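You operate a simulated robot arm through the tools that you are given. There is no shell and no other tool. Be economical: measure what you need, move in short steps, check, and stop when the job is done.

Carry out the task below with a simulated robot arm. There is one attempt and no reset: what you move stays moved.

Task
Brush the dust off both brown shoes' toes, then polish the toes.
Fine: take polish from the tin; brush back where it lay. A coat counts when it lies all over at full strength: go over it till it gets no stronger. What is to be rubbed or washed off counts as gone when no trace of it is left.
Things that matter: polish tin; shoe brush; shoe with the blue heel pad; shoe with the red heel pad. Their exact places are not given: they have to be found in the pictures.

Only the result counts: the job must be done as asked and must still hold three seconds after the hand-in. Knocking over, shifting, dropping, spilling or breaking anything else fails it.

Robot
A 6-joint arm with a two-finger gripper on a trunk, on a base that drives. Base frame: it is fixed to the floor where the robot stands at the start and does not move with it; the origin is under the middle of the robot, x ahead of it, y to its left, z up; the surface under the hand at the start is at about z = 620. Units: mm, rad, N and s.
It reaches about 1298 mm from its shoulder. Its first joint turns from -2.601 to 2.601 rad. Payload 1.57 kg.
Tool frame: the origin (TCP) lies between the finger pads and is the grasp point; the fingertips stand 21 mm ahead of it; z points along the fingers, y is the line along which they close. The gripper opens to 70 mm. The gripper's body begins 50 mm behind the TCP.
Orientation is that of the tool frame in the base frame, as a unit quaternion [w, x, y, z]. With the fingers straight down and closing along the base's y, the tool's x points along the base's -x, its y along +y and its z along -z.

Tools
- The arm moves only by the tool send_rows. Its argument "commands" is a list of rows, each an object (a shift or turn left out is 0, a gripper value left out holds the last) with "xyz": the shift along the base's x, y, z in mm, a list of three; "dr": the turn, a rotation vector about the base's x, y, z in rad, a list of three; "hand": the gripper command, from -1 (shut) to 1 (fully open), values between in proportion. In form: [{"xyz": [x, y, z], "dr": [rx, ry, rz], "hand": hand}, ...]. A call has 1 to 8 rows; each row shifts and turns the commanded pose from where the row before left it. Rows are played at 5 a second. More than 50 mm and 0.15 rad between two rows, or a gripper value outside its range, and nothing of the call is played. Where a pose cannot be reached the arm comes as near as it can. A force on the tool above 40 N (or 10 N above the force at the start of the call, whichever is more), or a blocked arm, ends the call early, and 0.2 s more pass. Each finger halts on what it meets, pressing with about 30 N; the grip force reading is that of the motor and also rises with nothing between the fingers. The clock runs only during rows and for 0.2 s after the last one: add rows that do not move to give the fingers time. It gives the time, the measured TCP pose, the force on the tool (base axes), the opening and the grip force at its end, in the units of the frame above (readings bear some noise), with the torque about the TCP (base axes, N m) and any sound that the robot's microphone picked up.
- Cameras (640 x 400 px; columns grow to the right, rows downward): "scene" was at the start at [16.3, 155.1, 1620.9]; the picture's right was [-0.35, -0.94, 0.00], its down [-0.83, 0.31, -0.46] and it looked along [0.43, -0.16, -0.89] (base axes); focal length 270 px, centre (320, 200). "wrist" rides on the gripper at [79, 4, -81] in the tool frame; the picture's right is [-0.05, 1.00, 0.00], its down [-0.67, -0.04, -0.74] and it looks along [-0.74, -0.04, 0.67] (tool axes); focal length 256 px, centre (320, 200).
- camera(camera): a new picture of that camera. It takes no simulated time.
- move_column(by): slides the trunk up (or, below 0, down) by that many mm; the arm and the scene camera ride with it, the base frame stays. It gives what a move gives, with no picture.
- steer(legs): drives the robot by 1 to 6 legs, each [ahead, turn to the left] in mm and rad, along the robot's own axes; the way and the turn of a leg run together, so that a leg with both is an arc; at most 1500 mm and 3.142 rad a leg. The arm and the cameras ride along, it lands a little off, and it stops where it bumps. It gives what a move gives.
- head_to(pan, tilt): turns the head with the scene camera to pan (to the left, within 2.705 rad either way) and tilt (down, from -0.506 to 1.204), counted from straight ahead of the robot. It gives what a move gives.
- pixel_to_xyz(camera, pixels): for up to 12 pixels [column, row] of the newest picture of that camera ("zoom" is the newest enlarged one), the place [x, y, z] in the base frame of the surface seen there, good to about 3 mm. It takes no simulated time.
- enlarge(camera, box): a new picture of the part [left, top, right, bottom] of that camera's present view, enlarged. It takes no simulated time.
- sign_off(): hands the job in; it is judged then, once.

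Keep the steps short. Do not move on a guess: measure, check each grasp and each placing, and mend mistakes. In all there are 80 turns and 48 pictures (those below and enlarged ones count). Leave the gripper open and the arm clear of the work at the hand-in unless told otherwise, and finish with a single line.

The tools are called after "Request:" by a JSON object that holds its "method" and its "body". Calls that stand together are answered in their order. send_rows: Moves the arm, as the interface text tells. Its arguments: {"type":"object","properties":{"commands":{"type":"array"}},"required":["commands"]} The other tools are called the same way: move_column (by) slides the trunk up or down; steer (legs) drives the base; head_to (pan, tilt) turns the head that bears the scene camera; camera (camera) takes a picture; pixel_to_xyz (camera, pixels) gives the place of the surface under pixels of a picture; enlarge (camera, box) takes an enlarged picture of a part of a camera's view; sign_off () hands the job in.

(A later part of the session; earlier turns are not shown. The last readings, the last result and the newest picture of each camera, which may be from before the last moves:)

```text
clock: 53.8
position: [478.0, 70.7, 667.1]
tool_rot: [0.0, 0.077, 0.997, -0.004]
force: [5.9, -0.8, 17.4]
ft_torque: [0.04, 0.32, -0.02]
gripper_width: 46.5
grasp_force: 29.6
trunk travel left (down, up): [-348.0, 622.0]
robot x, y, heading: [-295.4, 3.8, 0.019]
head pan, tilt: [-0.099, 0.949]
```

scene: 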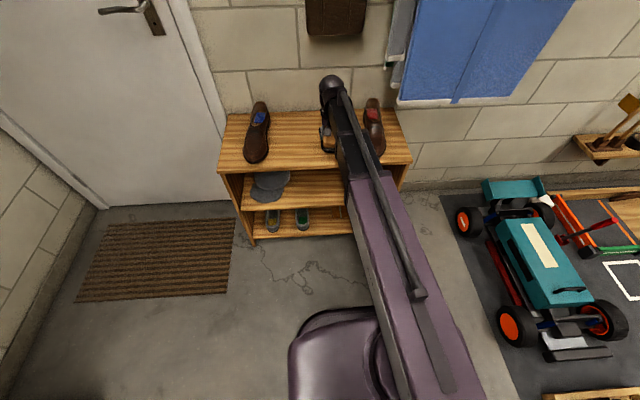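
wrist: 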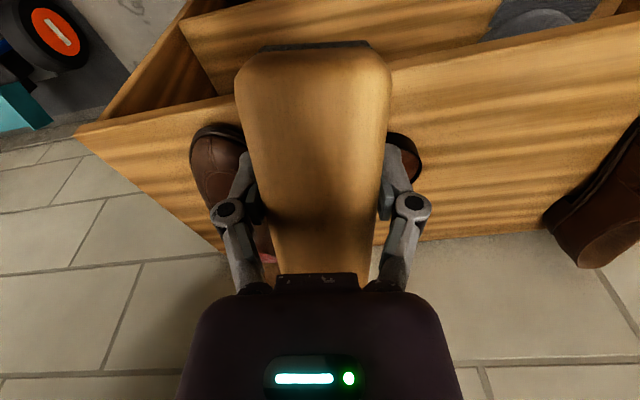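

There's contact at 15–17 N. I'll ease 1 mm, make a tiny dab, then lift and look at the tin and brush.

Request:
{"method": "move_column", "body": {"by": 1}}

Request:
{"method": "send_rows", "body": {"commands": [{"xyz": [0, 3, 0]}, {"xyz": [0, -6, 0]}, {"xyz": [0, 3, 0]}]}}

Request:
{"method": "move_column", "body": {"by": 70}}

Request:
{"method": "send_rows", "body": {"commands": [{"xyz": [-30, 35, 0]}, {"xyz": [-30, 35, 0]}, {"xyz": [-30, 35, 0]}, {"xyz": [0, 0, 0]}]}}

Request:
{"method": "camera", "body": {"camera": "wrist"}}

```text
clock: 54.3
position: [478.1, 72.7, 667.1]
tool_rot: [-0.001, 0.077, 0.997, -0.004]
force: [0.7, -1.9, 2.0]
ft_torque: [0.04, 0.09, 0.02]
gripper_width: 46.5
grasp_force: 30.1
trunk travel left (down, up): [-349.0, 621.0]
robot x, y, heading: [-299.0, 4.9, 0.02]
head pan, tilt: [-0.099, 0.949]
```

```text
clock: 55.1
position: [477.4, 72.4, 666.8]
tool_rot: [-0.002, 0.077, 0.997, -0.004]
force: [0.0, 0.7, -1.0]
ft_torque: [0.03, 0.02, 0.0]
gripper_width: 46.8
grasp_force: 29.8
trunk travel left (down, up): [-349.0, 621.0]
robot x, y, heading: [-297.8, 2.5, 0.014]
head pan, tilt: [-0.099, 0.949]
```

```text
clock: 56.2
position: [478.9, 74.0, 738.2]
tool_rot: [-0.001, 0.078, 0.997, -0.005]
force: [-0.1, 0.6, -0.7]
ft_torque: [0.03, 0.0, 0.01]
gripper_width: 46.9
grasp_force: 29.6
trunk travel left (down, up): [-419.0, 551.0]
robot x, y, heading: [-297.1, 3.6, 0.017]
head pan, tilt: [-0.099, 0.949]
```

```text
clock: 57.2
position: [388.0, 177.4, 738.7]
tool_rot: [-0.002, 0.078, 0.997, -0.004]
force: [-0.5, 0.0, -1.0]
ft_torque: [-0.01, 0.02, 0.02]
gripper_width: 47.0
grasp_force: 30.3
trunk travel left (down, up): [-419.0, 551.0]
robot x, y, heading: [-298.9, 4.3, 0.018]
head pan, tilt: [-0.099, 0.949]
```

```text
23 pictures are left
```

wrist: 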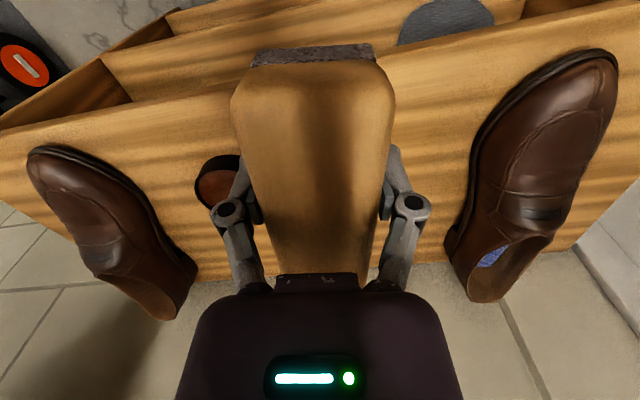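

The toes look clean. I'll zoom on the bristle edge and the tin.

Request:
{"method": "enlarge", "body": {"camera": "wrist", "box": [180, 30, 400, 220]}}

Request:
{"method": "pixel_to_xyz", "body": {"camera": "wrist", "pixels": [[221, 158], [199, 185], [215, 205], [215, 185]]}}

```text
2.11 times, centred on (290, 125) of wrist
```

zoom: 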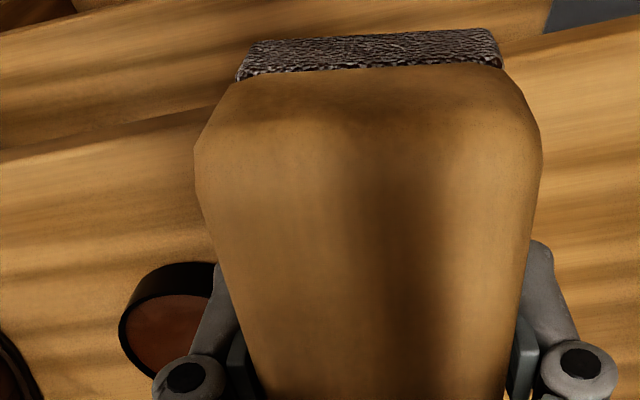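

```text
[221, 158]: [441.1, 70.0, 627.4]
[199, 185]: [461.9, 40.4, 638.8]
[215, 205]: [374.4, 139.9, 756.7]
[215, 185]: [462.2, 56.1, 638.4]
```

The tin hasn't moved, and the bristles look browner. I'll test on the blue toe, putting the brush at (408,353) with pitch -0.12.

Request:
{"method": "send_rows", "body": {"commands": [{"xyz": [5, 44, 0], "dr": [0, -0.03, 0.017]}, {"xyz": [5, 44, 0], "dr": [0, -0.03, 0.017]}, {"xyz": [5, 44, 0], "dr": [0, -0.03, 0.017]}, {"xyz": [5, 43, 0], "dr": [0, -0.03, 0.017]}, {"xyz": [0, 0, 0]}]}}

Request:
{"method": "move_column", "body": {"by": -53}}

Request:
{"method": "move_column", "body": {"by": -2}}

Request:
{"method": "move_column", "body": {"by": -2}}

```text
clock: 58.4
position: [406.9, 353.4, 737.9]
tool_rot: [0.06, 0.044, 0.997, 0.001]
force: [-1.0, -0.9, -0.7]
ft_torque: [0.04, 0.02, 0.01]
gripper_width: 46.5
grasp_force: 30.6
out of reach, approached as far as the arm can: row 4
trunk travel left (down, up): [-419.0, 551.0]
robot x, y, heading: [-297.7, 4.0, 0.021]
head pan, tilt: [-0.099, 0.949]
```

```text
clock: 59.4
position: [405.0, 353.2, 686.7]
tool_rot: [0.059, 0.044, 0.997, -0.001]
force: [1.3, -0.2, -1.5]
ft_torque: [-0.02, -0.01, -0.02]
gripper_width: 46.7
grasp_force: 30.1
trunk travel left (down, up): [-366.0, 604.0]
robot x, y, heading: [-298.3, 5.9, 0.023]
head pan, tilt: [-0.099, 0.949]
```

```text
clock: 59.9
position: [405.3, 354.0, 682.7]
tool_rot: [0.059, 0.045, 0.997, 0.0]
force: [-0.1, -0.7, -1.2]
ft_torque: [-0.05, 0.02, -0.01]
gripper_width: 46.6
grasp_force: 29.8
trunk travel left (down, up): [-364.0, 606.0]
robot x, y, heading: [-297.9, 4.3, 0.021]
head pan, tilt: [-0.099, 0.949]
```

```text
clock: 60.4
position: [406.9, 353.5, 681.7]
tool_rot: [0.059, 0.044, 0.997, 0.0]
force: [0.4, -0.4, -1.0]
ft_torque: [-0.01, -0.03, -0.02]
gripper_width: 46.4
grasp_force: 30.4
trunk travel left (down, up): [-362.0, 608.0]
robot x, y, heading: [-298.4, 5.6, 0.018]
head pan, tilt: [-0.099, 0.949]
```

Request:
{"method": "move_column", "body": {"by": -2}}

Request:
{"method": "move_column", "body": {"by": -1}}

Request:
{"method": "move_column", "body": {"by": -1}}

```text
clock: 60.9
position: [406.9, 354.5, 678.9]
tool_rot: [0.059, 0.044, 0.997, 0.0]
force: [0.1, 0.4, -0.3]
ft_torque: [0.0, -0.03, -0.01]
gripper_width: 46.6
grasp_force: 29.8
trunk travel left (down, up): [-360.0, 610.0]
robot x, y, heading: [-295.9, 2.7, 0.021]
head pan, tilt: [-0.099, 0.949]
```

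```text
clock: 61.4
position: [405.7, 352.6, 678.7]
tool_rot: [0.06, 0.044, 0.997, 0.0]
force: [-0.2, 1.4, -0.9]
ft_torque: [-0.02, 0.02, -0.02]
gripper_width: 46.6
grasp_force: 30.3
trunk travel left (down, up): [-359.0, 611.0]
robot x, y, heading: [-296.4, 4.3, 0.024]
head pan, tilt: [-0.099, 0.949]
```

```text
clock: 61.9
position: [406.0, 353.6, 678.5]
tool_rot: [0.059, 0.044, 0.997, 0.0]
force: [1.0, -0.3, 1.2]
ft_torque: [0.0, -0.18, -0.02]
gripper_width: 46.6
grasp_force: 29.8
trunk travel left (down, up): [-358.0, 612.0]
robot x, y, heading: [-297.3, 2.9, 0.019]
head pan, tilt: [-0.099, 0.949]
```

Contact is just beginning. I'll go 2 mm more, then stroke.

Request:
{"method": "move_column", "body": {"by": -2}}

Request:
{"method": "send_rows", "body": {"commands": [{"xyz": [0, 12, 0]}, {"xyz": [0, -12, 0]}, {"xyz": [0, -12, 0]}, {"xyz": [0, 12, 0]}, {"xyz": [0, 12, 0]}, {"xyz": [0, -12, 0]}, {"xyz": [0, -12, 0]}, {"xyz": [0, 12, 0]}]}}

Request:
{"method": "send_rows", "body": {"commands": [{"xyz": [0, 12, 0]}, {"xyz": [0, -12, 0]}, {"xyz": [0, -12, 0]}, {"xyz": [0, 12, 0]}, {"xyz": [0, 12, 0]}, {"xyz": [0, -12, 0]}, {"xyz": [0, -12, 0]}, {"xyz": [0, 12, 0]}]}}

Request:
{"method": "move_column", "body": {"by": 65}}

Request:
{"method": "send_rows", "body": {"commands": [{"xyz": [-10, -44, 0]}, {"xyz": [-8, -44, 0]}, {"xyz": [0, -44, 0]}, {"xyz": [0, -44, 0]}, {"xyz": [0, 0, 0]}]}}

Request:
{"method": "camera", "body": {"camera": "wrist"}}

```text
clock: 62.5
position: [406.0, 354.1, 675.6]
tool_rot: [0.059, 0.044, 0.997, 0.0]
force: [0.9, 0.5, 9.2]
ft_torque: [-0.07, -0.69, 0.04]
gripper_width: 46.4
grasp_force: 29.3
trunk travel left (down, up): [-356.0, 614.0]
robot x, y, heading: [-295.8, 5.7, 0.021]
head pan, tilt: [-0.099, 0.949]
```

```text
clock: 64.3
position: [406.3, 355.2, 676.3]
tool_rot: [0.059, 0.044, 0.997, 0.001]
force: [-1.9, -2.0, 2.5]
ft_torque: [-0.02, -0.2, -0.17]
gripper_width: 46.6
grasp_force: 30.1
trunk travel left (down, up): [-356.0, 614.0]
robot x, y, heading: [-296.7, 1.9, 0.022]
head pan, tilt: [-0.099, 0.949]
```

```text
clock: 66.1
position: [405.1, 352.6, 675.6]
tool_rot: [0.059, 0.044, 0.997, 0.0]
force: [-2.6, -1.3, 1.8]
ft_torque: [0.01, -0.17, -0.11]
gripper_width: 46.7
grasp_force: 30.2
trunk travel left (down, up): [-356.0, 614.0]
robot x, y, heading: [-297.6, 3.0, 0.017]
head pan, tilt: [-0.099, 0.949]
```

```text
clock: 67.1
position: [405.6, 352.0, 740.3]
tool_rot: [0.058, 0.045, 0.997, 0.0]
force: [0.2, -0.3, -0.3]
ft_torque: [-0.01, -0.01, -0.01]
gripper_width: 46.9
grasp_force: 30.1
trunk travel left (down, up): [-421.0, 549.0]
robot x, y, heading: [-297.8, -3.7, 0.019]
head pan, tilt: [-0.099, 0.949]
```

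```text
clock: 68.3
position: [387.0, 172.0, 740.3]
tool_rot: [0.059, 0.044, 0.997, -0.001]
force: [0.2, -0.8, -1.6]
ft_torque: [0.0, 0.02, -0.01]
gripper_width: 46.8
grasp_force: 30.2
trunk travel left (down, up): [-421.0, 549.0]
robot x, y, heading: [-296.7, 1.6, 0.02]
head pan, tilt: [-0.099, 0.949]
```

```text
21 pictures are left
```

wrist: 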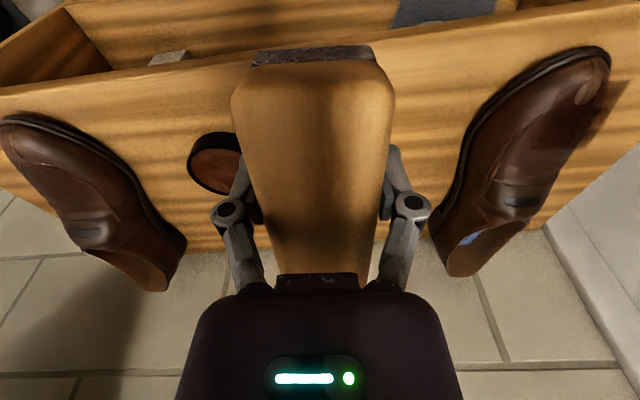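

Polish is showing, but there's a brown mark near (600,115) by the shoe's outer edge. I'll zoom in.

Request:
{"method": "enlarge", "body": {"camera": "wrist", "box": [480, 30, 640, 190]}}

Request:
{"method": "pixel_to_xyz", "body": {"camera": "zoom", "pixels": [[560, 210], [500, 260], [480, 330], [420, 200], [380, 300], [420, 120], [300, 230], [300, 400], [540, 250], [470, 150], [380, 370], [520, 300]]}}

```text
2.50 times, centred on (560, 110) of wrist
```

zoom: 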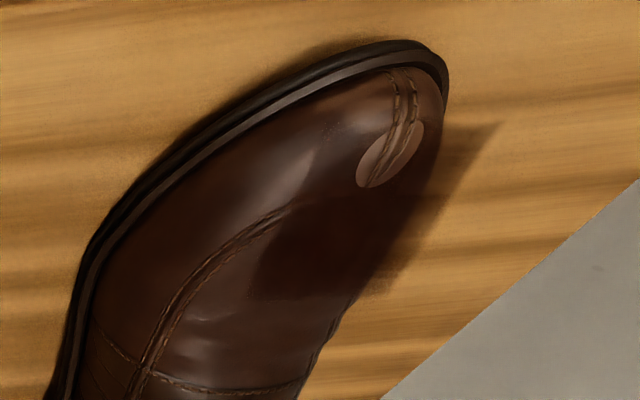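

```text
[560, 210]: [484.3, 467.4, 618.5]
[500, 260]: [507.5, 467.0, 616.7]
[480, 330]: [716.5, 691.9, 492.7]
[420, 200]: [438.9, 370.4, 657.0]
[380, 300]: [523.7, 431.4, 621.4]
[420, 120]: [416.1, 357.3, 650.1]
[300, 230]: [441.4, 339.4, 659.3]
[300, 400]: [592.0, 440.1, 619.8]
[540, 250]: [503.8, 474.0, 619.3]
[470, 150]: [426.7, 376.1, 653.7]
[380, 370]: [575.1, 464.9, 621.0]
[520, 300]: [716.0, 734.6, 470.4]
```

The dark coat now covers most of the toe and thins toward the inner front. I'll make a second, wider pass with a bit more pressure.

Request:
{"method": "send_rows", "body": {"commands": [{"xyz": [6.25, 45.25, 0]}, {"xyz": [6.25, 45.25, 0]}, {"xyz": [6.25, 45.25, 0]}, {"xyz": [6.25, 45.25, 0]}, {"xyz": [0, 0, 0]}]}}

Request:
{"method": "move_column", "body": {"by": -63}}

Request:
{"method": "move_column", "body": {"by": -2}}

Request:
{"method": "move_column", "body": {"by": -1}}

```text
clock: 69.5
position: [411.7, 357.5, 740.7]
tool_rot: [0.058, 0.044, 0.997, 0.0]
force: [-0.4, 0.5, -0.6]
ft_torque: [0.01, -0.02, 0.02]
gripper_width: 46.4
grasp_force: 29.8
trunk travel left (down, up): [-421.0, 549.0]
robot x, y, heading: [-293.7, 5.7, 0.023]
head pan, tilt: [-0.099, 0.949]
```

```text
clock: 70.5
position: [412.0, 356.3, 678.5]
tool_rot: [0.058, 0.045, 0.997, 0.0]
force: [0.2, -0.1, 0.8]
ft_torque: [-0.01, -0.1, -0.02]
gripper_width: 46.5
grasp_force: 30.1
trunk travel left (down, up): [-358.0, 612.0]
robot x, y, heading: [-298.1, 2.1, 0.019]
head pan, tilt: [-0.099, 0.949]
```

```text
clock: 71.0
position: [411.8, 357.0, 676.2]
tool_rot: [0.059, 0.044, 0.997, 0.0]
force: [-0.1, 0.5, 8.0]
ft_torque: [-0.11, -0.66, 0.05]
gripper_width: 46.5
grasp_force: 30.3
trunk travel left (down, up): [-356.0, 614.0]
robot x, y, heading: [-292.6, -1.2, 0.014]
head pan, tilt: [-0.099, 0.949]
```

```text
clock: 71.5
position: [410.3, 356.3, 676.0]
tool_rot: [0.06, 0.044, 0.997, -0.001]
force: [0.2, 1.0, 7.8]
ft_torque: [-0.12, -0.64, 0.03]
gripper_width: 46.7
grasp_force: 30.2
trunk travel left (down, up): [-355.0, 615.0]
robot x, y, heading: [-296.2, 0.9, 0.019]
head pan, tilt: [-0.099, 0.949]
```

The contact sits at the brush's rear end. I'll lift 5 mm, shift 10 mm toward me, add front-down pitch, and lower again.

Request:
{"method": "move_column", "body": {"by": 5}}

Request:
{"method": "send_rows", "body": {"commands": [{"xyz": [-9, -4, 0], "dr": [0, -0.1, 0]}, {"xyz": [0, 0, 0]}]}}

Request:
{"method": "move_column", "body": {"by": -4}}

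Request:
{"method": "move_column", "body": {"by": -2}}

Request:
{"method": "move_column", "body": {"by": -1}}

```text
clock: 72.1
position: [411.3, 355.8, 679.5]
tool_rot: [0.058, 0.044, 0.997, 0.0]
force: [-0.1, -0.1, -1.1]
ft_torque: [-0.01, -0.01, -0.02]
gripper_width: 46.4
grasp_force: 30.3
trunk travel left (down, up): [-360.0, 610.0]
robot x, y, heading: [-295.9, 0.9, 0.021]
head pan, tilt: [-0.099, 0.949]
```

```text
clock: 72.7
position: [402.9, 352.1, 682.5]
tool_rot: [0.109, 0.044, 0.993, 0.003]
force: [-0.1, 0.3, -0.2]
ft_torque: [0.04, 0.01, 0.01]
gripper_width: 46.7
grasp_force: 29.9
out of reach, approached as far as the arm can: row 1
trunk travel left (down, up): [-360.0, 610.0]
robot x, y, heading: [-297.0, 3.7, 0.023]
head pan, tilt: [-0.099, 0.949]
```

```text
clock: 73.2
position: [403.5, 352.0, 680.5]
tool_rot: [0.108, 0.044, 0.993, 0.002]
force: [0.2, -0.6, -1.6]
ft_torque: [0.01, 0.05, -0.02]
gripper_width: 46.7
grasp_force: 30.3
trunk travel left (down, up): [-356.0, 614.0]
robot x, y, heading: [-296.6, 1.5, 0.02]
head pan, tilt: [-0.099, 0.949]
```

```text
clock: 73.7
position: [403.5, 352.0, 676.1]
tool_rot: [0.108, 0.044, 0.993, 0.002]
force: [0.2, 0.2, -0.6]
ft_torque: [-0.01, 0.02, -0.02]
gripper_width: 46.7
grasp_force: 29.9
trunk travel left (down, up): [-354.0, 616.0]
robot x, y, heading: [-301.1, 1.8, 0.023]
head pan, tilt: [-0.099, 0.949]
```

```text
clock: 74.2
position: [403.0, 351.9, 674.1]
tool_rot: [0.108, 0.044, 0.993, 0.002]
force: [0.2, 0.2, -0.7]
ft_torque: [-0.01, 0.03, -0.04]
gripper_width: 46.7
grasp_force: 30.1
trunk travel left (down, up): [-353.0, 617.0]
robot x, y, heading: [-297.1, 3.1, 0.019]
head pan, tilt: [-0.099, 0.949]
```

No contact yet, so I'll keep lowering.

Request:
{"method": "move_column", "body": {"by": -2}}

Request:
{"method": "move_column", "body": {"by": -1.5}}

Request:
{"method": "move_column", "body": {"by": -1.5}}

```text
clock: 74.8
position: [402.9, 352.0, 672.8]
tool_rot: [0.108, 0.045, 0.993, 0.001]
force: [1.3, 0.6, -0.5]
ft_torque: [-0.03, -0.01, -0.01]
gripper_width: 46.4
grasp_force: 30.1
trunk travel left (down, up): [-351.0, 619.0]
robot x, y, heading: [-292.2, 1.8, 0.024]
head pan, tilt: [-0.099, 0.949]
```

```text
clock: 75.3
position: [403.4, 352.3, 672.5]
tool_rot: [0.109, 0.044, 0.993, 0.002]
force: [0.5, 1.7, 4.0]
ft_torque: [0.02, -0.05, 0.0]
gripper_width: 46.6
grasp_force: 29.8
trunk travel left (down, up): [-349.0, 621.0]
robot x, y, heading: [-296.2, 7.3, 0.022]
head pan, tilt: [-0.099, 0.949]
```

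```text
clock: 75.8
position: [402.4, 352.9, 671.0]
tool_rot: [0.11, 0.044, 0.993, 0.003]
force: [0.2, 2.2, 18.3]
ft_torque: [0.12, -0.29, 0.0]
gripper_width: 46.7
grasp_force: 30.1
trunk travel left (down, up): [-348.0, 622.0]
robot x, y, heading: [-295.1, 5.7, 0.022]
head pan, tilt: [-0.099, 0.949]
```

Good central contact at 18 N. Now wider strokes.

Request:
{"method": "send_rows", "body": {"commands": [{"xyz": [0, 14, 0]}, {"xyz": [0, -14, 0]}, {"xyz": [0, -14, 0]}, {"xyz": [0, 14, 0]}, {"xyz": [0, 14, 0]}, {"xyz": [0, -14, 0]}, {"xyz": [0, -14, 0]}, {"xyz": [0, 14, 0]}]}}

Request:
{"method": "send_rows", "body": {"commands": [{"xyz": [6, 14, 0]}, {"xyz": [0, -14, 0]}, {"xyz": [0, -14, 0]}, {"xyz": [0, 14, 0]}, {"xyz": [0, 14, 0]}, {"xyz": [0, -14, 0]}, {"xyz": [0, -14, 0]}, {"xyz": [-6, 14, 0]}]}}

Request:
{"method": "move_column", "body": {"by": 70}}

Request:
{"method": "send_rows", "body": {"commands": [{"xyz": [-4, -44, 0]}, {"xyz": [-4, -44, 0]}, {"xyz": [-4, -44, 0]}, {"xyz": [-4, -44, 0]}, {"xyz": [0, 0, 0]}]}}

Request:
{"method": "enlarge", "body": {"camera": "wrist", "box": [440, 10, 640, 150]}}

```text
clock: 77.6
position: [403.7, 350.7, 671.6]
tool_rot: [0.109, 0.044, 0.993, 0.002]
force: [-4.8, -11.2, 11.7]
ft_torque: [-0.12, -0.06, -0.07]
gripper_width: 46.9
grasp_force: 30.1
trunk travel left (down, up): [-348.0, 622.0]
robot x, y, heading: [-293.4, 4.7, 0.021]
head pan, tilt: [-0.099, 0.949]
```

```text
clock: 79.4
position: [403.7, 351.4, 670.6]
tool_rot: [0.108, 0.045, 0.993, 0.002]
force: [-2.1, -1.4, 0.6]
ft_torque: [-0.03, 0.01, 0.01]
gripper_width: 46.4
grasp_force: 30.0
trunk travel left (down, up): [-348.0, 622.0]
robot x, y, heading: [-295.7, 2.7, 0.019]
head pan, tilt: [-0.099, 0.949]
```

```text
clock: 80.5
position: [404.2, 351.7, 740.5]
tool_rot: [0.108, 0.044, 0.993, 0.003]
force: [0.1, 1.1, -1.0]
ft_torque: [0.0, 0.01, 0.02]
gripper_width: 46.5
grasp_force: 29.5
trunk travel left (down, up): [-418.0, 552.0]
robot x, y, heading: [-294.7, 2.8, 0.02]
head pan, tilt: [-0.099, 0.949]
```

```text
clock: 81.7
position: [388.1, 173.5, 741.1]
tool_rot: [0.108, 0.044, 0.993, 0.003]
force: [-0.6, 0.6, -0.2]
ft_torque: [0.02, 0.05, 0.02]
gripper_width: 46.5
grasp_force: 30.0
out of reach, approached as far as the arm can: row 4
trunk travel left (down, up): [-418.0, 552.0]
robot x, y, heading: [-295.3, 3.0, 0.019]
head pan, tilt: [-0.099, 0.949]
```

```text
2.86 times, centred on (540, 80) of wrist
```

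zoom: 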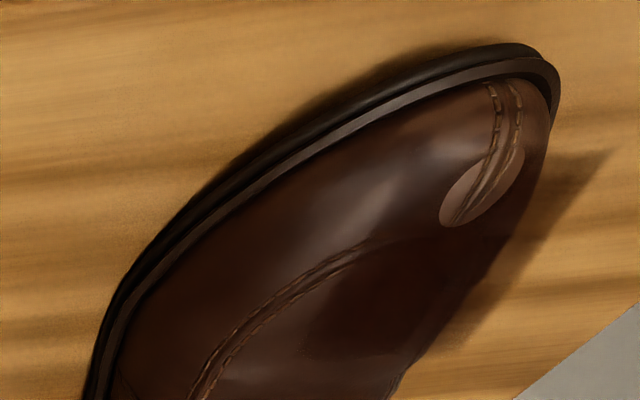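

It's hard to judge the strength by eye, so I'll add more polish and passes. The brush has slid up in the fingers by about 20 mm, and the fingertips are now nearly level with the bristles. Before the next dip I'll set the brush down at its own place and regrip it lower.

Request:
{"method": "send_rows", "body": {"commands": [{"xyz": [28.5, 7.8, 0], "dr": [0, 0.035, 0]}, {"xyz": [28.5, 7.8, 0], "dr": [0, 0.035, 0]}, {"xyz": [28.5, 7.8, 0], "dr": [0, 0.03, 0]}, {"xyz": [0, 0, 0]}]}}

Request:
{"method": "move_column", "body": {"by": -84}}

Request:
{"method": "camera", "body": {"camera": "wrist"}}

Request:
{"method": "pixel_to_xyz", "body": {"camera": "wrist", "pixels": [[262, 50], [310, 45], [365, 42], [310, 60], [310, 52], [310, 120], [310, 200]]}}

```text
clock: 82.7
position: [474.3, 198.6, 737.7]
tool_rot: [0.059, 0.044, 0.997, 0.0]
force: [0.6, -0.3, -1.2]
ft_torque: [-0.01, 0.0, 0.01]
gripper_width: 46.3
grasp_force: 30.1
out of reach, approached as far as the arm can: row 2
trunk travel left (down, up): [-418.0, 552.0]
robot x, y, heading: [-298.4, 4.3, 0.025]
head pan, tilt: [-0.099, 0.949]
```

```text
clock: 83.9
position: [473.7, 198.3, 654.2]
tool_rot: [0.059, 0.044, 0.997, 0.0]
force: [0.7, 0.3, -0.8]
ft_torque: [0.02, -0.04, 0.01]
gripper_width: 46.4
grasp_force: 30.1
trunk travel left (down, up): [-334.0, 636.0]
robot x, y, heading: [-294.6, 2.9, 0.016]
head pan, tilt: [-0.099, 0.949]
```

```text
18 pictures are left
```

wrist: 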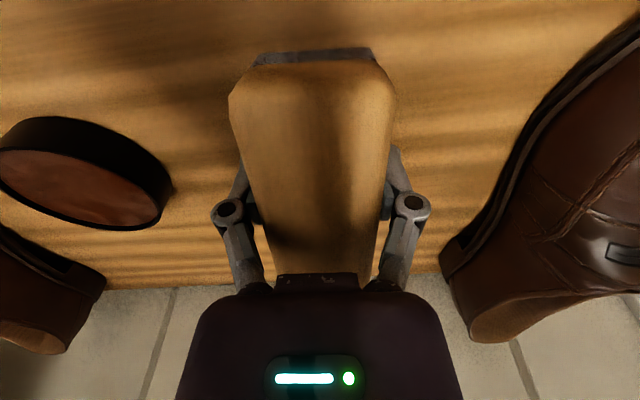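

```text
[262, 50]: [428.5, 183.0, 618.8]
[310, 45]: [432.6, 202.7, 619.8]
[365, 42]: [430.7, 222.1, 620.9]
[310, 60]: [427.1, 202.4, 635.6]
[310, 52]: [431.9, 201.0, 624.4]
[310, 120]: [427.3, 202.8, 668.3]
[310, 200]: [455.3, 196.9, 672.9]
```

The brush is pitched front-down about 0.16, with its front just touching down. I'll level it, lower to the bench, open, and bring the hand level to regrip.

Request:
{"method": "move_column", "body": {"by": 4}}

Request:
{"method": "send_rows", "body": {"commands": [{"xyz": [0, 0, 0], "dr": [0, 0.08, 0]}, {"xyz": [0, 0, 0], "dr": [0, 0.08, 0]}, {"xyz": [0, 0, 0]}]}}

Request:
{"method": "move_column", "body": {"by": -5}}

Request:
{"method": "move_column", "body": {"by": -3}}

```text
clock: 84.4
position: [474.3, 197.8, 656.8]
tool_rot: [0.058, 0.045, 0.997, -0.001]
force: [0.1, 0.5, -1.3]
ft_torque: [0.0, 0.01, 0.0]
gripper_width: 46.7
grasp_force: 29.9
trunk travel left (down, up): [-338.0, 632.0]
robot x, y, heading: [-294.6, 3.8, 0.021]
head pan, tilt: [-0.099, 0.949]
```

```text
clock: 85.2
position: [474.4, 199.4, 656.7]
tool_rot: [-0.022, 0.044, 0.999, -0.003]
force: [-0.8, 0.8, -0.7]
ft_torque: [0.0, 0.0, -0.05]
gripper_width: 46.7
grasp_force: 29.9
trunk travel left (down, up): [-338.0, 632.0]
robot x, y, heading: [-297.8, 1.9, 0.019]
head pan, tilt: [-0.099, 0.949]
```

```text
clock: 85.7
position: [474.5, 197.5, 651.1]
tool_rot: [-0.021, 0.044, 0.999, -0.003]
force: [-0.3, 0.4, -1.3]
ft_torque: [-0.02, 0.0, -0.01]
gripper_width: 46.6
grasp_force: 29.9
trunk travel left (down, up): [-333.0, 637.0]
robot x, y, heading: [-297.3, 4.0, 0.019]
head pan, tilt: [-0.099, 0.949]
```

```text
clock: 86.3
position: [473.5, 199.2, 648.1]
tool_rot: [-0.021, 0.045, 0.999, -0.004]
force: [0.5, -0.7, -0.6]
ft_torque: [0.03, 0.03, 0.0]
gripper_width: 46.7
grasp_force: 30.4
trunk travel left (down, up): [-330.0, 640.0]
robot x, y, heading: [-297.4, -0.2, 0.025]
head pan, tilt: [-0.099, 0.949]
```

Request:
{"method": "move_column", "body": {"by": -2}}

Request:
{"method": "move_column", "body": {"by": -2}}

Request:
{"method": "camera", "body": {"camera": "wrist"}}

Request:
{"method": "pixel_to_xyz", "body": {"camera": "wrist", "pixels": [[310, 48], [310, 56], [310, 64], [310, 85], [310, 120], [310, 200], [310, 240]]}}

```text
clock: 86.8
position: [474.4, 198.2, 647.5]
tool_rot: [-0.021, 0.044, 0.999, -0.002]
force: [-0.2, -0.4, -1.4]
ft_torque: [-0.02, 0.02, -0.01]
gripper_width: 46.5
grasp_force: 29.9
trunk travel left (down, up): [-328.0, 642.0]
robot x, y, heading: [-296.5, 0.1, 0.021]
head pan, tilt: [-0.099, 0.949]
```

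```text
clock: 87.3
position: [474.3, 198.0, 645.8]
tool_rot: [-0.02, 0.044, 0.999, -0.003]
force: [4.6, 0.0, 15.2]
ft_torque: [0.17, 0.58, -0.05]
gripper_width: 46.4
grasp_force: 29.9
trunk travel left (down, up): [-326.0, 644.0]
robot x, y, heading: [-296.6, 5.9, 0.019]
head pan, tilt: [-0.099, 0.949]
```

```text
17 pictures are left
```

wrist: 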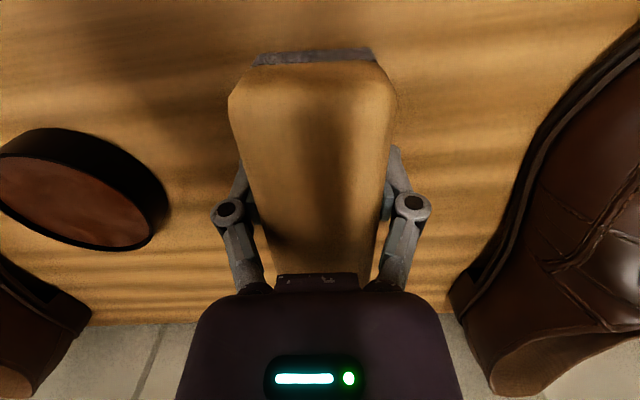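

```text
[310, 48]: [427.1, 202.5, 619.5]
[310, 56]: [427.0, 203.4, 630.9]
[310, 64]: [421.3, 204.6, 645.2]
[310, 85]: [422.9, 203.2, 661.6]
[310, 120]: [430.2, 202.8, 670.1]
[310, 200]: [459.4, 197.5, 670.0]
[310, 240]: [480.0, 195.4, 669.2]
```

The brush stands level on the bench exactly where it lay. I'll open, rise to Z≈656, level the hand, and regrip.

Request:
{"method": "send_rows", "body": {"commands": [{"xyz": [0, 0, 0], "hand": 0.2}, {"xyz": [0, 0, 0]}, {"xyz": [0, 0, 0]}]}}

Request:
{"method": "move_column", "body": {"by": 10}}

Request:
{"method": "send_rows", "body": {"commands": [{"xyz": [2, 0, 0], "dr": [0, -0.042, 0]}, {"xyz": [0, 0, 0], "hand": -1}, {"xyz": [0, 0, 0]}, {"xyz": [0, 0, 0]}, {"xyz": [0, 0, 0]}]}}

Request:
{"method": "move_column", "body": {"by": 80}}

```text
clock: 88.1
position: [474.0, 198.7, 645.7]
tool_rot: [-0.021, 0.044, 0.999, -0.004]
force: [4.1, -0.8, 13.5]
ft_torque: [0.18, 0.54, 0.01]
gripper_width: 46.7
grasp_force: 30.1
trunk travel left (down, up): [-326.0, 644.0]
robot x, y, heading: [-296.1, 4.1, 0.022]
head pan, tilt: [-0.099, 0.949]
```

```text
clock: 88.7
position: [474.6, 197.7, 653.9]
tool_rot: [-0.021, 0.043, 0.999, -0.004]
force: [-0.3, 0.6, -0.7]
ft_torque: [-0.01, 0.0, -0.01]
gripper_width: 46.5
grasp_force: 30.1
trunk travel left (down, up): [-336.0, 634.0]
robot x, y, heading: [-297.0, 2.8, 0.019]
head pan, tilt: [-0.099, 0.949]
```

```text
clock: 89.9
position: [475.2, 198.9, 654.0]
tool_rot: [0.0, 0.044, 0.999, -0.003]
force: [0.0, 0.0, -1.3]
ft_torque: [0.02, 0.03, 0.06]
gripper_width: 46.7
grasp_force: 30.2
trunk travel left (down, up): [-336.0, 634.0]
robot x, y, heading: [-300.3, 4.9, 0.023]
head pan, tilt: [-0.099, 0.949]
```

```text
clock: 91.0
position: [476.3, 198.3, 734.3]
tool_rot: [0.0, 0.044, 0.999, -0.002]
force: [-0.1, 0.0, -0.9]
ft_torque: [0.0, 0.01, -0.02]
gripper_width: 46.7
grasp_force: 30.3
trunk travel left (down, up): [-416.0, 554.0]
robot x, y, heading: [-296.1, 5.6, 0.019]
head pan, tilt: [-0.099, 0.949]
```

The 0.2 command was only 42 mm, so the hand never opened. I'll set the brush down again and open properly.

Request:
{"method": "send_rows", "body": {"commands": [{"xyz": [-2, 0, 0], "dr": [0, 0.042, 0]}, {"xyz": [0, 0, 0]}]}}

Request:
{"method": "move_column", "body": {"by": -87}}

Request:
{"method": "move_column", "body": {"by": -1.5}}

Request:
{"method": "send_rows", "body": {"commands": [{"xyz": [0, 0, 0], "hand": 1}, {"xyz": [0, 0, 0]}, {"xyz": [0, 0, 0]}]}}

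Request:
{"method": "move_column", "body": {"by": 11}}

Request:
{"method": "send_rows", "body": {"commands": [{"xyz": [2, 0, 0], "dr": [0, -0.042, 0]}, {"xyz": [0, 0, 0], "hand": -1}, {"xyz": [0, 0, 0]}, {"xyz": [0, 0, 0]}, {"xyz": [0, 0, 0]}]}}

Request:
{"method": "move_column", "body": {"by": 80}}

```text
clock: 91.7
position: [475.1, 198.6, 734.5]
tool_rot: [-0.02, 0.044, 0.999, -0.004]
force: [-0.1, 0.4, -1.2]
ft_torque: [0.0, 0.0, -0.01]
gripper_width: 46.5
grasp_force: 30.0
trunk travel left (down, up): [-416.0, 554.0]
robot x, y, heading: [-294.5, 4.6, 0.025]
head pan, tilt: [-0.099, 0.949]
```

```text
clock: 92.9
position: [473.8, 199.7, 647.0]
tool_rot: [-0.021, 0.044, 0.999, -0.003]
force: [-0.3, -0.2, -1.2]
ft_torque: [0.03, 0.0, -0.01]
gripper_width: 46.6
grasp_force: 29.4
trunk travel left (down, up): [-329.0, 641.0]
robot x, y, heading: [-293.4, 0.4, 0.021]
head pan, tilt: [-0.099, 0.949]
```

```text
clock: 93.4
position: [475.2, 198.9, 645.5]
tool_rot: [-0.021, 0.045, 0.999, -0.002]
force: [0.3, -0.1, -0.2]
ft_torque: [0.01, -0.02, -0.01]
gripper_width: 46.6
grasp_force: 29.9
trunk travel left (down, up): [-327.0, 643.0]
robot x, y, heading: [-295.5, 4.8, 0.022]
head pan, tilt: [-0.099, 0.949]
```

```text
clock: 94.2
position: [474.5, 199.0, 645.7]
tool_rot: [-0.022, 0.045, 0.999, -0.004]
force: [0.0, 0.4, -0.1]
ft_torque: [-0.01, 0.01, 0.02]
gripper_width: 70.2
grasp_force: 0.2
trunk travel left (down, up): [-327.0, 643.0]
robot x, y, heading: [-295.3, 3.3, 0.016]
head pan, tilt: [-0.099, 0.949]
```

```text
clock: 94.8
position: [474.8, 199.9, 656.9]
tool_rot: [-0.021, 0.045, 0.999, -0.004]
force: [0.1, 0.8, -0.4]
ft_torque: [0.01, 0.0, -0.01]
gripper_width: 70.0
grasp_force: 0.1
trunk travel left (down, up): [-338.0, 632.0]
robot x, y, heading: [-302.5, 2.2, 0.02]
head pan, tilt: [-0.099, 0.949]
```

```text
clock: 96.0
position: [475.0, 200.0, 657.3]
tool_rot: [0.0, 0.044, 0.999, -0.003]
force: [0.3, -0.4, 6.6]
ft_torque: [0.1, -0.08, 0.0]
gripper_width: 47.5
grasp_force: 30.2
trunk travel left (down, up): [-338.0, 632.0]
robot x, y, heading: [-298.7, 1.9, 0.02]
head pan, tilt: [-0.099, 0.949]
```

```text
clock: 97.2
position: [476.3, 199.8, 736.5]
tool_rot: [0.0, 0.044, 0.999, -0.004]
force: [0.4, 0.1, -1.5]
ft_torque: [-0.04, -0.02, 0.0]
gripper_width: 47.2
grasp_force: 30.1
trunk travel left (down, up): [-418.0, 552.0]
robot x, y, heading: [-297.7, 6.3, 0.022]
head pan, tilt: [-0.099, 0.949]
```

The brush is regripped level, with the bristles about 37 mm below the TCP. I'll go over the tin and dip again; contact should come near Z≈676.

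Request:
{"method": "send_rows", "body": {"commands": [{"xyz": [1, -43, 0]}, {"xyz": [1, -43, 0]}, {"xyz": [0, -42, 0]}, {"xyz": [0, 0, 0]}]}}

Request:
{"method": "move_column", "body": {"by": -57}}

Request:
{"method": "move_column", "body": {"by": -2}}

Request:
{"method": "move_column", "body": {"by": -1.5}}

```text
clock: 98.2
position: [474.5, 69.6, 736.4]
tool_rot: [0.0, 0.043, 0.999, -0.003]
force: [0.6, 0.0, -1.0]
ft_torque: [0.01, -0.01, 0.0]
gripper_width: 47.1
grasp_force: 30.0
trunk travel left (down, up): [-418.0, 552.0]
robot x, y, heading: [-294.6, 2.8, 0.023]
head pan, tilt: [-0.099, 0.949]
```

```text
clock: 99.1
position: [475.5, 69.9, 679.6]
tool_rot: [0.0, 0.043, 0.999, -0.003]
force: [0.2, 0.0, -0.2]
ft_torque: [0.03, -0.04, 0.0]
gripper_width: 47.4
grasp_force: 29.9
trunk travel left (down, up): [-361.0, 609.0]
robot x, y, heading: [-296.6, 5.0, 0.023]
head pan, tilt: [-0.099, 0.949]
```

```text
clock: 99.6
position: [475.9, 70.0, 677.9]
tool_rot: [0.001, 0.043, 0.999, -0.003]
force: [0.0, -0.2, -1.1]
ft_torque: [0.0, 0.04, -0.01]
gripper_width: 47.2
grasp_force: 29.9
trunk travel left (down, up): [-359.0, 611.0]
robot x, y, heading: [-292.2, 3.7, 0.025]
head pan, tilt: [-0.099, 0.949]
```

```text
clock: 100.2
position: [476.1, 70.6, 678.2]
tool_rot: [0.001, 0.044, 0.999, -0.002]
force: [2.8, 0.5, 11.6]
ft_torque: [0.03, -0.03, -0.02]
gripper_width: 47.2
grasp_force: 30.0
trunk travel left (down, up): [-358.0, 612.0]
robot x, y, heading: [-293.8, 5.6, 0.02]
head pan, tilt: [-0.099, 0.949]
```

Balanced contact at 12 N. I'll dab lightly, lift, and go to the red toe with pitch -0.1.

Request:
{"method": "send_rows", "body": {"commands": [{"xyz": [0, 3, 0]}, {"xyz": [0, -6, 0]}, {"xyz": [0, 3, 0]}]}}

Request:
{"method": "move_column", "body": {"by": 60}}

Request:
{"method": "send_rows", "body": {"commands": [{"xyz": [-19, -37.5, 0], "dr": [0, -0.025, -0.0175]}, {"xyz": [-19, -37.5, 0], "dr": [0, -0.025, -0.0175]}, {"xyz": [-19, -37.5, 0], "dr": [0, -0.025, -0.0175]}, {"xyz": [-19, -37.5, 0], "dr": [0, -0.025, -0.0175]}, {"xyz": [0, 0, 0]}]}}

Request:
{"method": "move_column", "body": {"by": -39}}

Request:
{"method": "move_column", "body": {"by": -2}}

Request:
{"method": "move_column", "body": {"by": -2}}

```text
clock: 101.0
position: [476.0, 69.0, 678.3]
tool_rot: [-0.001, 0.045, 0.999, -0.002]
force: [-2.6, -0.3, 11.3]
ft_torque: [0.04, 0.12, 0.03]
gripper_width: 47.2
grasp_force: 29.8
trunk travel left (down, up): [-358.0, 612.0]
robot x, y, heading: [-295.8, 4.6, 0.017]
head pan, tilt: [-0.099, 0.949]
```

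```text
clock: 102.0
position: [477.2, 69.2, 736.2]
tool_rot: [0.0, 0.044, 0.999, -0.003]
force: [0.4, 0.4, -0.8]
ft_torque: [0.0, 0.02, -0.02]
gripper_width: 47.6
grasp_force: 30.0
trunk travel left (down, up): [-418.0, 552.0]
robot x, y, heading: [-294.5, 1.7, 0.021]
head pan, tilt: [-0.099, 0.949]
```

```text
clock: 103.2
position: [401.6, -81.5, 736.7]
tool_rot: [0.05, 0.079, 0.996, 0.0]
force: [-0.4, 0.9, -1.3]
ft_torque: [0.01, 0.04, 0.01]
gripper_width: 47.3
grasp_force: 30.0
trunk travel left (down, up): [-418.0, 552.0]
robot x, y, heading: [-295.4, 1.7, 0.023]
head pan, tilt: [-0.099, 0.949]
```

```text
clock: 104.0
position: [402.3, -81.3, 697.8]
tool_rot: [0.05, 0.08, 0.996, 0.0]
force: [0.8, -0.5, -1.5]
ft_torque: [0.01, 0.05, 0.0]
gripper_width: 47.2
grasp_force: 30.0
trunk travel left (down, up): [-379.0, 591.0]
robot x, y, heading: [-296.5, 2.4, 0.018]
head pan, tilt: [-0.099, 0.949]
```

```text
clock: 104.5
position: [401.4, -80.8, 695.5]
tool_rot: [0.051, 0.079, 0.996, 0.0]
force: [0.0, 0.7, -0.6]
ft_torque: [0.01, 0.04, 0.01]
gripper_width: 47.2
grasp_force: 30.5
trunk travel left (down, up): [-377.0, 593.0]
robot x, y, heading: [-294.2, 1.6, 0.017]
head pan, tilt: [-0.099, 0.949]
```

```text
clock: 105.0
position: [402.8, -81.0, 694.0]
tool_rot: [0.051, 0.08, 0.995, -0.001]
force: [0.3, 0.0, 9.6]
ft_torque: [-0.13, -0.75, -0.01]
gripper_width: 47.3
grasp_force: 30.7
trunk travel left (down, up): [-375.0, 595.0]
robot x, y, heading: [-295.4, -2.4, 0.017]
head pan, tilt: [-0.099, 0.949]
```

The contact is at the brush's rear again. I'll lift 4 mm, pitch 0.1 further, and lower.

Request:
{"method": "move_column", "body": {"by": 4}}

Request:
{"method": "send_rows", "body": {"commands": [{"xyz": [-2, 0, 0], "dr": [0, -0.1, 0]}, {"xyz": [0, 0, 0]}]}}

Request:
{"method": "move_column", "body": {"by": -6}}

Request:
{"method": "move_column", "body": {"by": -2}}

Request:
{"method": "move_column", "body": {"by": -1.5}}

```text
clock: 105.5
position: [402.5, -81.7, 697.8]
tool_rot: [0.05, 0.08, 0.996, -0.001]
force: [0.1, 0.0, -1.1]
ft_torque: [-0.03, 0.03, 0.02]
gripper_width: 47.4
grasp_force: 30.5
trunk travel left (down, up): [-379.0, 591.0]
robot x, y, heading: [-296.5, 0.5, 0.024]
head pan, tilt: [-0.099, 0.949]
```

```text
clock: 106.1
position: [399.6, -82.9, 702.4]
tool_rot: [0.1, 0.078, 0.992, 0.004]
force: [0.1, 0.3, -1.3]
ft_torque: [0.0, 0.02, -0.03]
gripper_width: 47.4
grasp_force: 30.1
out of reach, approached as far as the arm can: row 1
trunk travel left (down, up): [-379.0, 591.0]
robot x, y, heading: [-296.9, 1.6, 0.021]
head pan, tilt: [-0.099, 0.949]
```

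```text
clock: 106.7
position: [399.9, -81.9, 694.2]
tool_rot: [0.099, 0.078, 0.992, 0.004]
force: [-0.1, 0.6, -1.0]
ft_torque: [0.02, 0.03, -0.04]
gripper_width: 47.3
grasp_force: 29.8
trunk travel left (down, up): [-373.0, 597.0]
robot x, y, heading: [-297.0, 5.4, 0.024]
head pan, tilt: [-0.099, 0.949]
```

```text
clock: 107.2
position: [399.5, -82.9, 693.1]
tool_rot: [0.099, 0.079, 0.992, 0.004]
force: [0.5, -0.1, -1.1]
ft_torque: [0.0, 0.0, 0.01]
gripper_width: 47.4
grasp_force: 30.0
trunk travel left (down, up): [-371.0, 599.0]
robot x, y, heading: [-292.6, 3.8, 0.019]
head pan, tilt: [-0.099, 0.949]
```

```text
clock: 107.7
position: [399.7, -81.0, 691.4]
tool_rot: [0.099, 0.08, 0.992, 0.003]
force: [0.5, 0.1, -0.7]
ft_torque: [-0.02, 0.0, -0.01]
gripper_width: 47.2
grasp_force: 30.0
trunk travel left (down, up): [-369.0, 601.0]
robot x, y, heading: [-295.9, 5.7, 0.022]
head pan, tilt: [-0.099, 0.949]
```

Request:
{"method": "move_column", "body": {"by": -1.5}}

Request:
{"method": "move_column", "body": {"by": -1.5}}

Request:
{"method": "move_column", "body": {"by": -1.5}}

```text
clock: 108.2
position: [400.5, -81.8, 690.8]
tool_rot: [0.099, 0.079, 0.992, 0.004]
force: [0.2, -0.7, -0.8]
ft_torque: [0.01, 0.0, 0.01]
gripper_width: 47.4
grasp_force: 29.8
trunk travel left (down, up): [-368.0, 602.0]
robot x, y, heading: [-298.3, 2.2, 0.022]
head pan, tilt: [-0.099, 0.949]
```

```text
clock: 108.7
position: [400.9, -82.4, 688.1]
tool_rot: [0.098, 0.079, 0.992, 0.003]
force: [0.5, 0.4, -0.6]
ft_torque: [-0.02, -0.07, 0.04]
gripper_width: 47.3
grasp_force: 30.4
trunk travel left (down, up): [-366.0, 604.0]
robot x, y, heading: [-295.3, 1.9, 0.021]
head pan, tilt: [-0.099, 0.949]
```

```text
clock: 109.2
position: [399.3, -81.1, 687.8]
tool_rot: [0.1, 0.08, 0.992, 0.004]
force: [0.5, 0.5, 9.5]
ft_torque: [-0.1, -0.8, 0.03]
gripper_width: 47.0
grasp_force: 30.2
trunk travel left (down, up): [-365.0, 605.0]
robot x, y, heading: [-297.3, 5.6, 0.024]
head pan, tilt: [-0.099, 0.949]
```

Still rear-biased. I'll move 9 mm toward me and pitch slightly more, then press until the brush seats itself, as it did for the dusting.

Request:
{"method": "move_column", "body": {"by": 3}}

Request:
{"method": "send_rows", "body": {"commands": [{"xyz": [-8, 0, 0], "dr": [0, -0.03, 0]}, {"xyz": [0, 0, 0]}]}}

Request:
{"method": "move_column", "body": {"by": -5}}

Request:
{"method": "move_column", "body": {"by": -2}}

Request:
{"method": "move_column", "body": {"by": -1.5}}

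Request:
{"method": "move_column", "body": {"by": -1.5}}

```text
clock: 109.8
position: [400.6, -83.0, 690.4]
tool_rot: [0.099, 0.079, 0.992, 0.003]
force: [0.8, 0.1, -0.4]
ft_torque: [0.0, -0.02, 0.02]
gripper_width: 47.4
grasp_force: 30.3
trunk travel left (down, up): [-368.0, 602.0]
robot x, y, heading: [-293.5, 4.3, 0.024]
head pan, tilt: [-0.099, 0.949]
```

```text
clock: 110.4
position: [393.4, -82.0, 691.1]
tool_rot: [0.115, 0.079, 0.99, 0.005]
force: [-0.5, -0.4, -0.9]
ft_torque: [-0.02, 0.01, 0.0]
gripper_width: 47.2
grasp_force: 30.0
trunk travel left (down, up): [-368.0, 602.0]
robot x, y, heading: [-294.2, 4.3, 0.022]
head pan, tilt: [-0.099, 0.949]
```

```text
clock: 110.9
position: [392.2, -82.4, 686.8]
tool_rot: [0.114, 0.079, 0.99, 0.005]
force: [0.9, 0.6, -1.3]
ft_torque: [0.0, 0.0, 0.0]
gripper_width: 47.2
grasp_force: 29.9
trunk travel left (down, up): [-363.0, 607.0]
robot x, y, heading: [-298.1, 8.2, 0.014]
head pan, tilt: [-0.099, 0.949]
```

```text
clock: 111.4
position: [391.5, -81.7, 685.2]
tool_rot: [0.115, 0.077, 0.99, 0.005]
force: [1.4, 0.5, 18.5]
ft_torque: [-0.11, -0.29, 0.0]
gripper_width: 47.5
grasp_force: 30.2
trunk travel left (down, up): [-361.0, 609.0]
robot x, y, heading: [-296.5, 4.4, 0.019]
head pan, tilt: [-0.099, 0.949]
```

```text
clock: 111.9
position: [390.6, -81.0, 684.4]
tool_rot: [0.115, 0.079, 0.99, 0.004]
force: [0.4, 1.8, 20.9]
ft_torque: [-0.02, -0.28, 0.05]
gripper_width: 47.5
grasp_force: 30.4
trunk travel left (down, up): [-359.0, 611.0]
robot x, y, heading: [-295.5, 5.9, 0.023]
head pan, tilt: [-0.099, 0.949]
```

```text
clock: 112.5
position: [390.2, -81.0, 682.3]
tool_rot: [0.114, 0.079, 0.99, 0.004]
force: [-2.8, 2.9, 19.3]
ft_torque: [-0.05, -0.22, 0.03]
gripper_width: 47.7
grasp_force: 30.1
trunk travel left (down, up): [-358.0, 612.0]
robot x, y, heading: [-300.0, 3.0, 0.023]
head pan, tilt: [-0.099, 0.949]
```

Well seated at 19 N. Now the strokes, including a band shifted 8 mm forward.

Request:
{"method": "send_rows", "body": {"commands": [{"xyz": [0, 14, 0]}, {"xyz": [0, -14, 0]}, {"xyz": [0, -14, 0]}, {"xyz": [0, 14, 0]}, {"xyz": [0, 14, 0]}, {"xyz": [0, -14, 0]}, {"xyz": [0, -14, 0]}, {"xyz": [0, 14, 0]}]}}

Request:
{"method": "send_rows", "body": {"commands": [{"xyz": [8, 0, 0]}, {"xyz": [0, 14, 0]}, {"xyz": [0, -14, 0]}, {"xyz": [0, -14, 0]}, {"xyz": [0, 14, 0]}, {"xyz": [0, 14, 0]}, {"xyz": [0, -28, 0]}, {"xyz": [0, 14, 0]}]}}

Request:
{"method": "send_rows", "body": {"commands": [{"xyz": [0, 14, 0]}, {"xyz": [0, -14, 0]}, {"xyz": [0, -14, 0]}, {"xyz": [0, 14, 0]}, {"xyz": [-4, 14, 0]}, {"xyz": [0, -14, 0]}, {"xyz": [0, -14, 0]}, {"xyz": [0, 14, 0]}]}}

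Request:
{"method": "move_column", "body": {"by": 56}}

Request:
{"method": "send_rows", "body": {"commands": [{"xyz": [-4, 44, 0]}, {"xyz": [-4, 44, 0]}, {"xyz": [-4, 44, 0]}, {"xyz": [0, 44, 0]}, {"xyz": [0, 0, 0]}]}}

Request:
{"method": "camera", "body": {"camera": "wrist"}}

```text
clock: 114.2
position: [391.0, -83.7, 681.6]
tool_rot: [0.115, 0.079, 0.99, 0.004]
force: [-4.0, -11.6, 15.0]
ft_torque: [-0.5, -0.06, -0.21]
gripper_width: 47.4
grasp_force: 30.1
trunk travel left (down, up): [-358.0, 612.0]
robot x, y, heading: [-298.4, 2.7, 0.02]
head pan, tilt: [-0.099, 0.949]
```

```text
clock: 116.0
position: [398.2, -83.1, 681.7]
tool_rot: [0.114, 0.079, 0.99, 0.005]
force: [-2.9, -4.3, 5.1]
ft_torque: [-0.18, -0.03, -0.03]
gripper_width: 47.0
grasp_force: 30.4
trunk travel left (down, up): [-358.0, 612.0]
robot x, y, heading: [-297.2, 5.2, 0.025]
head pan, tilt: [-0.099, 0.949]
```

```text
clock: 117.8
position: [396.0, -81.3, 681.3]
tool_rot: [0.115, 0.079, 0.99, 0.005]
force: [-0.2, 0.4, -0.5]
ft_torque: [-0.03, -0.01, 0.01]
gripper_width: 47.2
grasp_force: 30.3
trunk travel left (down, up): [-358.0, 612.0]
robot x, y, heading: [-300.0, 4.0, 0.023]
head pan, tilt: [-0.099, 0.949]
```

```text
clock: 118.8
position: [396.5, -81.8, 737.1]
tool_rot: [0.114, 0.079, 0.99, 0.004]
force: [-0.4, -0.7, -1.2]
ft_torque: [0.02, 0.01, -0.03]
gripper_width: 46.9
grasp_force: 30.0
trunk travel left (down, up): [-414.0, 556.0]
robot x, y, heading: [-296.4, 3.5, 0.019]
head pan, tilt: [-0.099, 0.949]
```

```text
clock: 120.0
position: [384.6, 95.7, 737.8]
tool_rot: [0.114, 0.078, 0.99, 0.005]
force: [-0.6, -0.6, -0.8]
ft_torque: [-0.01, 0.0, -0.02]
gripper_width: 47.1
grasp_force: 29.5
trunk travel left (down, up): [-414.0, 556.0]
robot x, y, heading: [-298.7, 4.0, 0.022]
head pan, tilt: [-0.099, 0.949]
```

```text
16 pictures are left
```

wrist: 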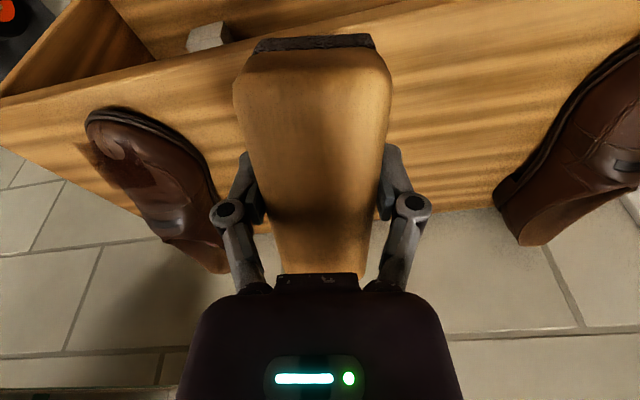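

Request:
{"method": "enlarge", "body": {"camera": "wrist", "box": [60, 90, 220, 220]}}

Request:
{"method": "pixel_to_xyz", "body": {"camera": "zoom", "pixels": [[130, 200], [200, 150], [250, 280], [330, 300], [400, 240], [300, 180], [350, 260], [200, 240], [270, 230], [290, 330]]}}

```text
3.08 times, centred on (140, 155) of wrist
```

zoom: 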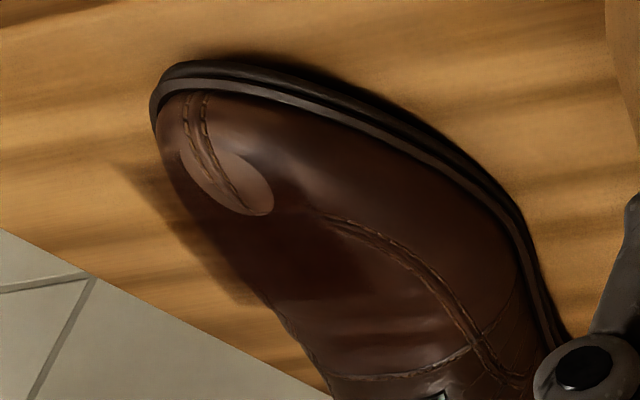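

```text
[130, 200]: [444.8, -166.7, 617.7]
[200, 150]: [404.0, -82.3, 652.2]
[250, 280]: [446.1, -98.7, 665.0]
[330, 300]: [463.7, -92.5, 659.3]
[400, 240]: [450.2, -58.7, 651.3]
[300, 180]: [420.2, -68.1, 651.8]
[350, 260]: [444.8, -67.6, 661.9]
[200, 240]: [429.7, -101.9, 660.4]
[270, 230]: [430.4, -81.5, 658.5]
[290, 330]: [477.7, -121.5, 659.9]
```

The red toe's patch is now dark. I'll dip again, then give both toes another pass and compare.

Request:
{"method": "send_rows", "body": {"commands": [{"xyz": [31, -8.5, 0], "dr": [0, 0.07, 0.02]}, {"xyz": [31, -8.5, 0], "dr": [0, 0.07, 0.02]}, {"xyz": [31, -8.5, 0], "dr": [0, 0.07, 0.02]}, {"xyz": [0, 0, 0]}]}}

Request:
{"method": "move_column", "body": {"by": -58}}

Request:
{"method": "move_column", "body": {"by": -2}}

Request:
{"method": "move_column", "body": {"by": -2}}

Request:
{"method": "move_column", "body": {"by": -1.5}}

```text
clock: 121.0
position: [479.8, 69.6, 731.2]
tool_rot: [0.008, 0.048, 0.999, 0.0]
force: [-0.1, -0.3, -1.5]
ft_torque: [-0.01, -0.02, 0.03]
gripper_width: 47.2
grasp_force: 30.1
out of reach, approached as far as the arm can: row 2
trunk travel left (down, up): [-414.0, 556.0]
robot x, y, heading: [-297.1, 0.1, 0.023]
head pan, tilt: [-0.099, 0.949]
```

```text
clock: 122.0
position: [479.5, 70.7, 673.8]
tool_rot: [0.01, 0.049, 0.999, -0.001]
force: [0.1, -0.1, -2.1]
ft_torque: [-0.04, 0.0, -0.02]
gripper_width: 47.5
grasp_force: 29.9
trunk travel left (down, up): [-356.0, 614.0]
robot x, y, heading: [-297.7, 5.6, 0.018]
head pan, tilt: [-0.099, 0.949]
```

```text
clock: 122.5
position: [479.2, 71.1, 672.8]
tool_rot: [0.01, 0.049, 0.999, 0.0]
force: [1.8, -0.4, 14.6]
ft_torque: [-0.12, 0.49, 0.02]
gripper_width: 47.1
grasp_force: 30.4
trunk travel left (down, up): [-354.0, 616.0]
robot x, y, heading: [-298.9, 6.5, 0.023]
head pan, tilt: [-0.099, 0.949]
```

```text
clock: 123.0
position: [478.6, 71.3, 671.0]
tool_rot: [0.011, 0.049, 0.999, 0.0]
force: [4.4, 1.3, 15.5]
ft_torque: [0.09, 0.46, -0.06]
gripper_width: 46.7
grasp_force: 30.2
trunk travel left (down, up): [-352.0, 618.0]
robot x, y, heading: [-295.0, 2.8, 0.025]
head pan, tilt: [-0.099, 0.949]
```

```text
clock: 123.5
position: [478.8, 71.4, 670.4]
tool_rot: [0.011, 0.049, 0.999, 0.0]
force: [5.9, 1.1, 19.8]
ft_torque: [0.1, 0.14, 0.0]
gripper_width: 47.0
grasp_force: 29.5
trunk travel left (down, up): [-350.0, 620.0]
robot x, y, heading: [-297.9, 3.6, 0.022]
head pan, tilt: [-0.099, 0.949]
```

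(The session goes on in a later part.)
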